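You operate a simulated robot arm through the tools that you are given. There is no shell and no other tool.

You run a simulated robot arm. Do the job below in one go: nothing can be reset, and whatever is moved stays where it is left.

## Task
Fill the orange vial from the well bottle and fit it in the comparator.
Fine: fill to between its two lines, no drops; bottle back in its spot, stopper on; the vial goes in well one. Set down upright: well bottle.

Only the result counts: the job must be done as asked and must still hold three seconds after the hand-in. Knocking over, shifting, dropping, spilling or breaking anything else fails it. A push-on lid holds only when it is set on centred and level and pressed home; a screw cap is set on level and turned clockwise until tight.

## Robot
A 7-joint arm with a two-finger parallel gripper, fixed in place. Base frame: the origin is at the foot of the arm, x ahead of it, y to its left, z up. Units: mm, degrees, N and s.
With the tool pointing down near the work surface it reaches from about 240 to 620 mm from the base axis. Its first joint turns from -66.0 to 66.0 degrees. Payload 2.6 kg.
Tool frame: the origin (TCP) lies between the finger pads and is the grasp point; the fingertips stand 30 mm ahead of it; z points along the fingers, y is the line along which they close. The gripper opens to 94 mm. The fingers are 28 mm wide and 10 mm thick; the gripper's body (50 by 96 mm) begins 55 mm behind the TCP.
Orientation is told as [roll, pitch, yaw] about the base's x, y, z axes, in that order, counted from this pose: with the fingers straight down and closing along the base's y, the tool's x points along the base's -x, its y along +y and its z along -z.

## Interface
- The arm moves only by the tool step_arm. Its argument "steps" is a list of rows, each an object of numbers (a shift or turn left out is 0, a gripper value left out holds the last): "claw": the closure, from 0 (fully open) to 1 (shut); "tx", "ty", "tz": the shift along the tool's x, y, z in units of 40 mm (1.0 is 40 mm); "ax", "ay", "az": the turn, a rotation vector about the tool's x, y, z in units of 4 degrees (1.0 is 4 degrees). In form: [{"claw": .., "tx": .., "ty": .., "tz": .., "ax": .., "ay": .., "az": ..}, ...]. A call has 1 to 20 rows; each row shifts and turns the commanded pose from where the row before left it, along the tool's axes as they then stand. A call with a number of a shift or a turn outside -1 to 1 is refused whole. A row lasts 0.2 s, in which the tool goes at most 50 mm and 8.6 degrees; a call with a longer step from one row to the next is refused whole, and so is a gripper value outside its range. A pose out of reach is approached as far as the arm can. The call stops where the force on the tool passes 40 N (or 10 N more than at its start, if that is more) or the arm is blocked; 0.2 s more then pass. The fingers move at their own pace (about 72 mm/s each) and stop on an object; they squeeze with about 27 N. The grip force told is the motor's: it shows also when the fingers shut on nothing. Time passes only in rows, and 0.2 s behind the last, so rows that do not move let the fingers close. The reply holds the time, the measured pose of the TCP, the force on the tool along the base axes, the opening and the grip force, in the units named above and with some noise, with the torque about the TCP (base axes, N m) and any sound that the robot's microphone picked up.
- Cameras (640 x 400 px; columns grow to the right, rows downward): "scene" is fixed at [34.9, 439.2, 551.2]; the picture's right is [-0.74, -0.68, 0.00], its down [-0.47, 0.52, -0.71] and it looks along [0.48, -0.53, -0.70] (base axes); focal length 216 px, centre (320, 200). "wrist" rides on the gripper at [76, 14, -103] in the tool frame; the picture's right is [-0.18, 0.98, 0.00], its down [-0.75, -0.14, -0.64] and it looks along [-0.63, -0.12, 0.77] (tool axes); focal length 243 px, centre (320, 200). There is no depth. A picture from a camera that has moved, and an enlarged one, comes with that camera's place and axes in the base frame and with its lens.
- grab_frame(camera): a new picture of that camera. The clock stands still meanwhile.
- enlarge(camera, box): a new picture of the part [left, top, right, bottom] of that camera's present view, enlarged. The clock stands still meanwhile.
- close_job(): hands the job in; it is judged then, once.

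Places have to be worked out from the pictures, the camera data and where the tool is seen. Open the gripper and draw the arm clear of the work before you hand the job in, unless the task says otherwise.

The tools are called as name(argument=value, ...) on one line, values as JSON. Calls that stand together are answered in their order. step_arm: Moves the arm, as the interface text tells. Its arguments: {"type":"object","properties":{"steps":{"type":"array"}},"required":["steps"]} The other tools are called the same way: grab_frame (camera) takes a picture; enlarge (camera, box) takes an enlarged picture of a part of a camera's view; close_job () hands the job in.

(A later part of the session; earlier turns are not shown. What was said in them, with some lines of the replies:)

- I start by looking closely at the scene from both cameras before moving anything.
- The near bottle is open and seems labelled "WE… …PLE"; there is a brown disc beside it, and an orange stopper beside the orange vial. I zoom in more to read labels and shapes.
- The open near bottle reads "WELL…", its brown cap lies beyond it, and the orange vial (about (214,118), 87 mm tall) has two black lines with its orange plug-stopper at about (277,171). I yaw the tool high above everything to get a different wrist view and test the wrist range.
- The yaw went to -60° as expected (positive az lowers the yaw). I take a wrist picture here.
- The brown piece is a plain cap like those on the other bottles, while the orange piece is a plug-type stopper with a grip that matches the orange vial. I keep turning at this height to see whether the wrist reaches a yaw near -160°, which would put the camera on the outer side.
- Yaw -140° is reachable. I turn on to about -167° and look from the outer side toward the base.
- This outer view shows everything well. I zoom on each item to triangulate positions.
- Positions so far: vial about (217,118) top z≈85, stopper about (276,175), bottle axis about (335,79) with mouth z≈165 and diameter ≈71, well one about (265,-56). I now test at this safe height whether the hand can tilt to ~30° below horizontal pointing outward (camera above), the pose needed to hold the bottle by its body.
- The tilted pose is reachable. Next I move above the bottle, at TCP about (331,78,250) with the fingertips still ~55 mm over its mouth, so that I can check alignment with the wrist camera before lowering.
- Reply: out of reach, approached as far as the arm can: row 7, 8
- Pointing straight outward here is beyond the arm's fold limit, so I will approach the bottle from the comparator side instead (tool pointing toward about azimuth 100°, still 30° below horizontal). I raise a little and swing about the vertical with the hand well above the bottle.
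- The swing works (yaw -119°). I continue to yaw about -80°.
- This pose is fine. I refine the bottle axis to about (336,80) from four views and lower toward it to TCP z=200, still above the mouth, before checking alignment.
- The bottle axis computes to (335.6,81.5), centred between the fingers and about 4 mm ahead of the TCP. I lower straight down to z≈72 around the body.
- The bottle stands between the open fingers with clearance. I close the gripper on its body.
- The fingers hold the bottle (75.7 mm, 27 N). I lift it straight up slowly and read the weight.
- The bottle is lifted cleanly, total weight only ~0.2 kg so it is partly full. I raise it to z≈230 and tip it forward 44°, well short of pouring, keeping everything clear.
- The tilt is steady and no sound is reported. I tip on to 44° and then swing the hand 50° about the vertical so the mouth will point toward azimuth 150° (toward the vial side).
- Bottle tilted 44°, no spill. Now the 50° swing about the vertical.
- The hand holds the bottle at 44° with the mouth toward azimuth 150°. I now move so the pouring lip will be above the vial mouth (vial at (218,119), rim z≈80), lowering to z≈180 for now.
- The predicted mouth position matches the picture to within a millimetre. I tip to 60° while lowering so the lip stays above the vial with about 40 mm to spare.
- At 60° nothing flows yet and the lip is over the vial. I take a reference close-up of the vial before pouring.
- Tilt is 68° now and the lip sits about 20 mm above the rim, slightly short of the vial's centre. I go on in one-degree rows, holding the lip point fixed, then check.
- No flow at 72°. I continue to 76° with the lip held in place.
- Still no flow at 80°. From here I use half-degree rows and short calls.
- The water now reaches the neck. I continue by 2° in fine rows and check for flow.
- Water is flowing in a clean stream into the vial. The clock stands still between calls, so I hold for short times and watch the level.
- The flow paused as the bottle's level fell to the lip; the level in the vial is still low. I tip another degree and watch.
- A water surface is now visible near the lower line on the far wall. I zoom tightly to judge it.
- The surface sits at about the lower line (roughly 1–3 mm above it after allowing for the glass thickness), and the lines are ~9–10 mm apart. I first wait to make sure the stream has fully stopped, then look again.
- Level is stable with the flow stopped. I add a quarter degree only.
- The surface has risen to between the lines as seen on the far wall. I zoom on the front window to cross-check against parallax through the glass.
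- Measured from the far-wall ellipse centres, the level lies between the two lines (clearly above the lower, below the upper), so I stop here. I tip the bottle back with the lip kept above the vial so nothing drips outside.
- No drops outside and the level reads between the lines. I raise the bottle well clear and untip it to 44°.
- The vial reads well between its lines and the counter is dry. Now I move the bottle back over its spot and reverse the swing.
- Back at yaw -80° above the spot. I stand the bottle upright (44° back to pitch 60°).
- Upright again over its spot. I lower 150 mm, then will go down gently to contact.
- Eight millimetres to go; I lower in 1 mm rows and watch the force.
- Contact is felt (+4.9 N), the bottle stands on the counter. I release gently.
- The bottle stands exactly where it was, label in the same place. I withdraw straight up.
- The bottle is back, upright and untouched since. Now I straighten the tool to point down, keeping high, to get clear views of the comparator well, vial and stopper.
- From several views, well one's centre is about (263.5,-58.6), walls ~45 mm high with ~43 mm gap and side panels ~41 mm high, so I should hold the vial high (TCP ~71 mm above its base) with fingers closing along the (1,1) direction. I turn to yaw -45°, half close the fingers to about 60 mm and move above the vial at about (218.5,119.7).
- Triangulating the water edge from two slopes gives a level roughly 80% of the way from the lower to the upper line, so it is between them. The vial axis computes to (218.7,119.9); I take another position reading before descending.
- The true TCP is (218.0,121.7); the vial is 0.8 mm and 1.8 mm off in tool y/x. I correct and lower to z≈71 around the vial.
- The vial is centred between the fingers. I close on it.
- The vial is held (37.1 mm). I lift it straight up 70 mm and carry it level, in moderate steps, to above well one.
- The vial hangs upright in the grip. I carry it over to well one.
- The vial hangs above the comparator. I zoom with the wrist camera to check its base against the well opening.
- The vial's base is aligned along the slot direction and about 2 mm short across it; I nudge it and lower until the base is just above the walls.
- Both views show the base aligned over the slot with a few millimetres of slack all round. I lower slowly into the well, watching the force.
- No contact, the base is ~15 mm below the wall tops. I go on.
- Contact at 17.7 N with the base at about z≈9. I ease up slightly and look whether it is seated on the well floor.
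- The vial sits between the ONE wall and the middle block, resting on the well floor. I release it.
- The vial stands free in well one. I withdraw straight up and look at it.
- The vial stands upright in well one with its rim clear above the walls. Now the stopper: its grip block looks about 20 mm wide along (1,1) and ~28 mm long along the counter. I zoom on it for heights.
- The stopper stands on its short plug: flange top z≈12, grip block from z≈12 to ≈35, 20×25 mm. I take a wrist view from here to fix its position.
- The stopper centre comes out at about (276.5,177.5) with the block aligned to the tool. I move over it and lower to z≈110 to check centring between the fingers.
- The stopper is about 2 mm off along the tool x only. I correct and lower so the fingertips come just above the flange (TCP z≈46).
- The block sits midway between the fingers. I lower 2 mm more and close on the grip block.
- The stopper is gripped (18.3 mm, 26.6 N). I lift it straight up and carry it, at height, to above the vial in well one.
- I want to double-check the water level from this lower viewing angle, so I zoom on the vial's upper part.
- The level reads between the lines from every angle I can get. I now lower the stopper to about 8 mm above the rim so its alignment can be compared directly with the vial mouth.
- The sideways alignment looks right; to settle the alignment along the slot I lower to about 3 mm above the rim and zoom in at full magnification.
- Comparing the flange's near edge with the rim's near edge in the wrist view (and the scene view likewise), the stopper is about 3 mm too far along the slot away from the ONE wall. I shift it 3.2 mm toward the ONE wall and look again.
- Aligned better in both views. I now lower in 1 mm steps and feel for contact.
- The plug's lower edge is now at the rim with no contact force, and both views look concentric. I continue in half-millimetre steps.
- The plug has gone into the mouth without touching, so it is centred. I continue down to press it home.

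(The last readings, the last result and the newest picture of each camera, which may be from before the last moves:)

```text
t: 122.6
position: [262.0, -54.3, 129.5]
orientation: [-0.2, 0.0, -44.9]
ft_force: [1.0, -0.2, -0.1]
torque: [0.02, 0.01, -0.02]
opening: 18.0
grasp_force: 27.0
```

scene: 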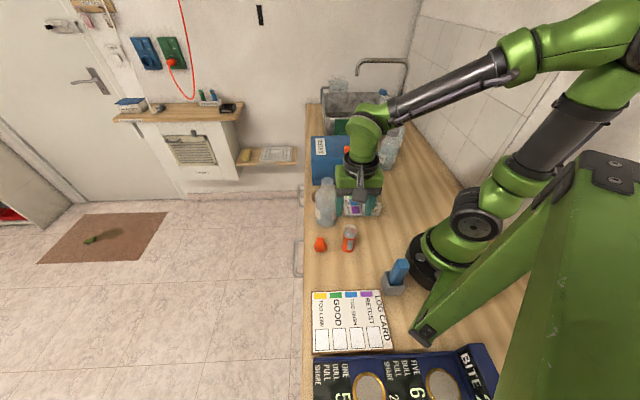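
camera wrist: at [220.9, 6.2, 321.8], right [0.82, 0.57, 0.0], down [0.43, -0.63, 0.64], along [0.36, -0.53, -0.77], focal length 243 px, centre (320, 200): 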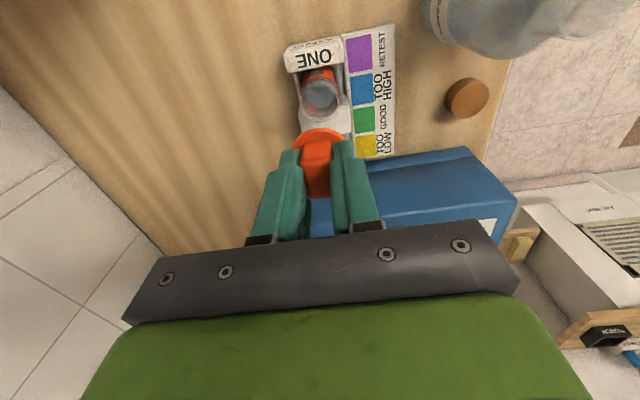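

step_arm(steps=[{"tz": 0.0125}, {"tz": 0.0125}, {}])

step_arm(steps=[{"tz": 0.0125}, {"tz": 0.0125}, {}])

enlarge(camera="scene", box=[354, 174, 390, 198])

```text
t: 123.4
position: [261.3, -54.8, 127.9]
orientation: [-0.1, 0.0, -45.0]
ft_force: [-0.2, 0.6, 0.3]
torque: [-0.02, -0.02, -0.02]
opening: 18.0
grasp_force: 26.8
```

```text
t: 124.2
position: [261.8, -55.7, 126.9]
orientation: [0.0, -0.1, -45.0]
ft_force: [1.5, -1.9, 8.2]
torque: [-0.1, -0.07, 0.0]
opening: 18.2
grasp_force: 27.1
heard: snap
```

```text
16.00 times, centred on (372, 186) of scene
camera zoom: at [34.9, 439.2, 551.2], right [-0.74, -0.68, 0.0], down [-0.47, 0.52, -0.71], along [0.48, -0.53, -0.7], focal length 3451 px, centre (-512, 424)
```

zoom: 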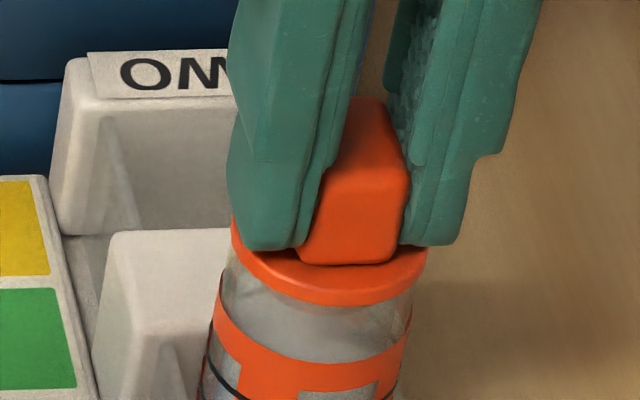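

The microphone heard a "snap" and the flange sits level on the rim: the stopper is home. I release the grip block and rise straight up.

step_arm(steps=[{"claw": 0.76}, {"claw": 0.7}, {"claw": 0.6}, {"claw": 0.5}, {}])

enlarge(camera="scene", box=[345, 165, 395, 215])

```text
t: 125.4
position: [261.9, -55.5, 127.6]
orientation: [-0.2, 0.0, -45.0]
ft_force: [0.9, 1.0, 0.3]
torque: [0.02, 0.01, 0.01]
opening: 47.0
grasp_force: 0.0
```

```text
8.00 times, centred on (370, 190) of scene
camera zoom: at [34.9, 439.2, 551.2], right [-0.74, -0.68, 0.0], down [-0.47, 0.52, -0.71], along [0.48, -0.53, -0.7], focal length 1725 px, centre (-80, 280)
```

zoom: 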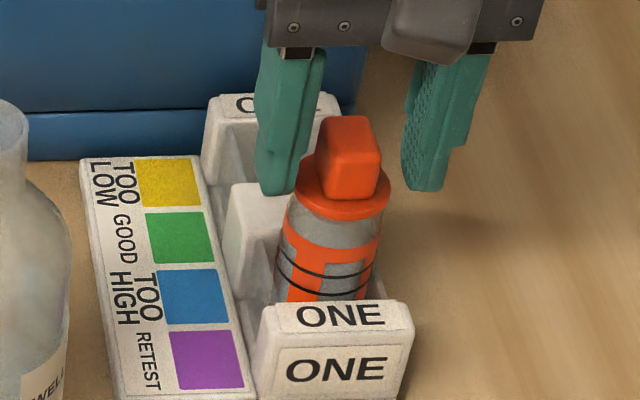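

The stopper sits level on the vial. I rise clear and inspect the whole scene.

step_arm(steps=[{"tz": -0.2}, {"tz": -0.4}, {"tz": -0.6}, {"tz": -0.7}, {"tz": -0.7}, {"tz": -0.7}, {"tz": -0.7}, {"claw": 0}])

grab_frame(camera="scene")

enlarge(camera="wrist", box=[260, 40, 380, 160])

enlarge(camera="scene", box=[354, 176, 390, 206])

```text
t: 127.2
position: [260.0, -55.0, 288.0]
orientation: [-0.1, 0.0, -45.0]
ft_force: [-0.6, 0.6, -0.2]
torque: [-0.01, -0.03, -0.01]
opening: 94.1
grasp_force: 0.0
```

```text
taken
```

scene: 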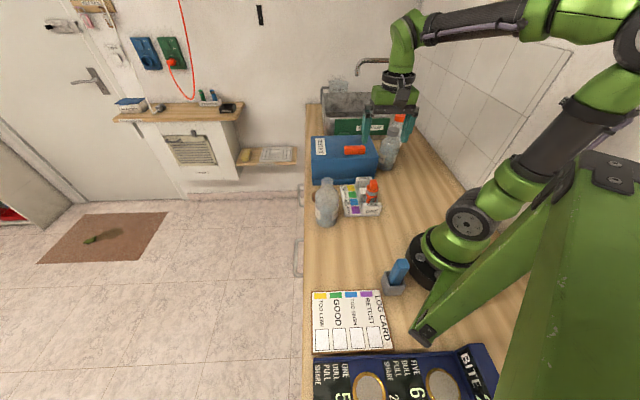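

```text
3.33 times, centred on (320, 100) of wrist
camera zoom: at [217.6, 9.2, 389.1], right [0.82, 0.57, 0.0], down [0.43, -0.63, 0.64], along [0.36, -0.53, -0.77], focal length 809 px, centre (320, 533)
```

zoom: 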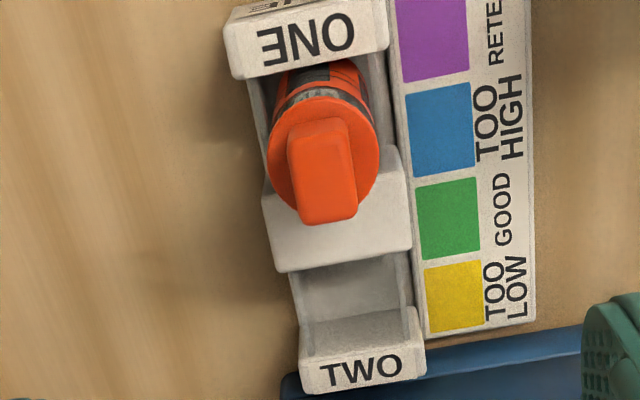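

```text
13.33 times, centred on (372, 191) of scene
camera zoom: at [34.9, 439.2, 551.2], right [-0.74, -0.68, 0.0], down [-0.47, 0.52, -0.71], along [0.48, -0.53, -0.7], focal length 2876 px, centre (-373, 320)
```

zoom: 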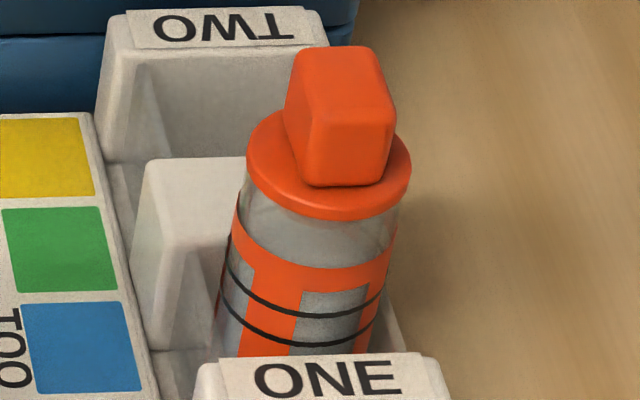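

All looks right. I check the counter for drops and the bottle on its spot before drawing the arm away.

enlarge(camera="scene", box=[300, 170, 400, 260])

step_arm(steps=[{"tz": -0.5}, {"tz": -0.5}, {"tx": 0.3, "ty": 0.3}, {"tx": 0.4, "ty": 0.4}, {"tx": 0.4, "ty": 0.4}, {"tx": 0.4, "ty": 0.4}, {"tx": 0.4, "ty": 0.4}, {"tx": 0.4, "ty": 0.4}, {"tx": 0.4, "ty": 0.4}, {}])

grab_frame(camera="scene")

```text
4.44 times, centred on (350, 215) of scene
camera zoom: at [34.9, 439.2, 551.2], right [-0.74, -0.68, 0.0], down [-0.47, 0.52, -0.71], along [0.48, -0.53, -0.7], focal length 958 px, centre (187, 133)
```

zoom: 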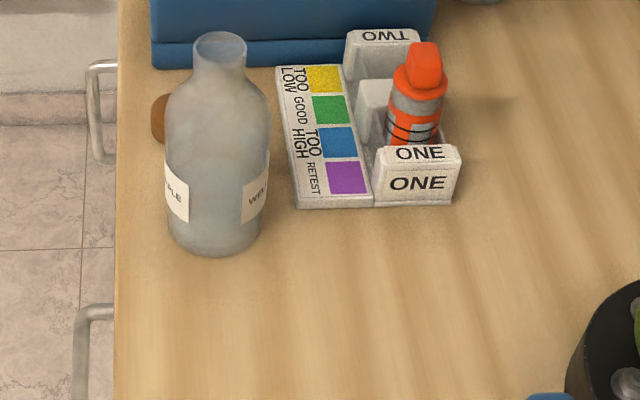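

```text
t: 129.4
position: [261.9, 98.3, 327.6]
orientation: [-0.1, 0.0, -45.0]
ft_force: [0.5, -0.6, -0.4]
torque: [0.0, 0.03, -0.01]
opening: 93.9
grasp_force: 0.0
```

```text
taken
```

scene: 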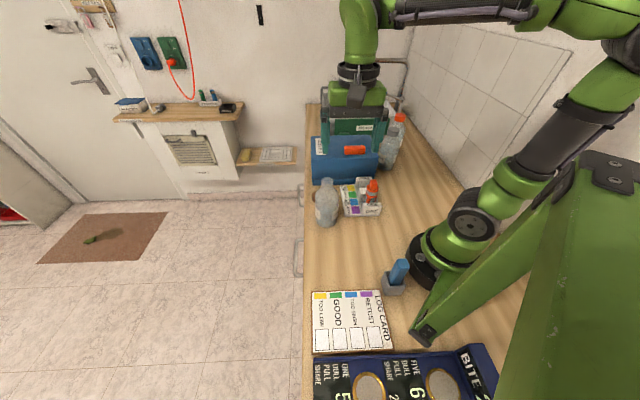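

Everything is as asked: the vial is filled between its lines and stoppered (snap heard), standing in well one. The well bottle is upright on its spot, the counter is dry and the arm is open and clear. I hand the job in.

close_job()

```text
The job is handed in.
```

I filled the orange vial from the well bottle, stoppered it and set it in well one of the comparator. The job is handed in, but I don't have the verdict.

- **Fill:** the water sits between the two lines, closer to the upper one. From several camera angles I put it at about 70–90% of the way up, so the margin to the upper line is small. I saw no drops on the counter.
- **Bottle:** the well bottle is upright and back in its original spot. I released it after feeling it touch the counter.
- **Stopper:** I read "stopper on" as the orange plug stopper for the vial. It is pressed home: the microphone heard a snap, and the flange sits level on the rim. I left the brown cap lying beside the well bottle, so that bottle is still open. If you meant that cap, that part is not done.
- **Vial:** it stands upright on the floor of well one.

The gripper is open and the arm is drawn up clear of the work.
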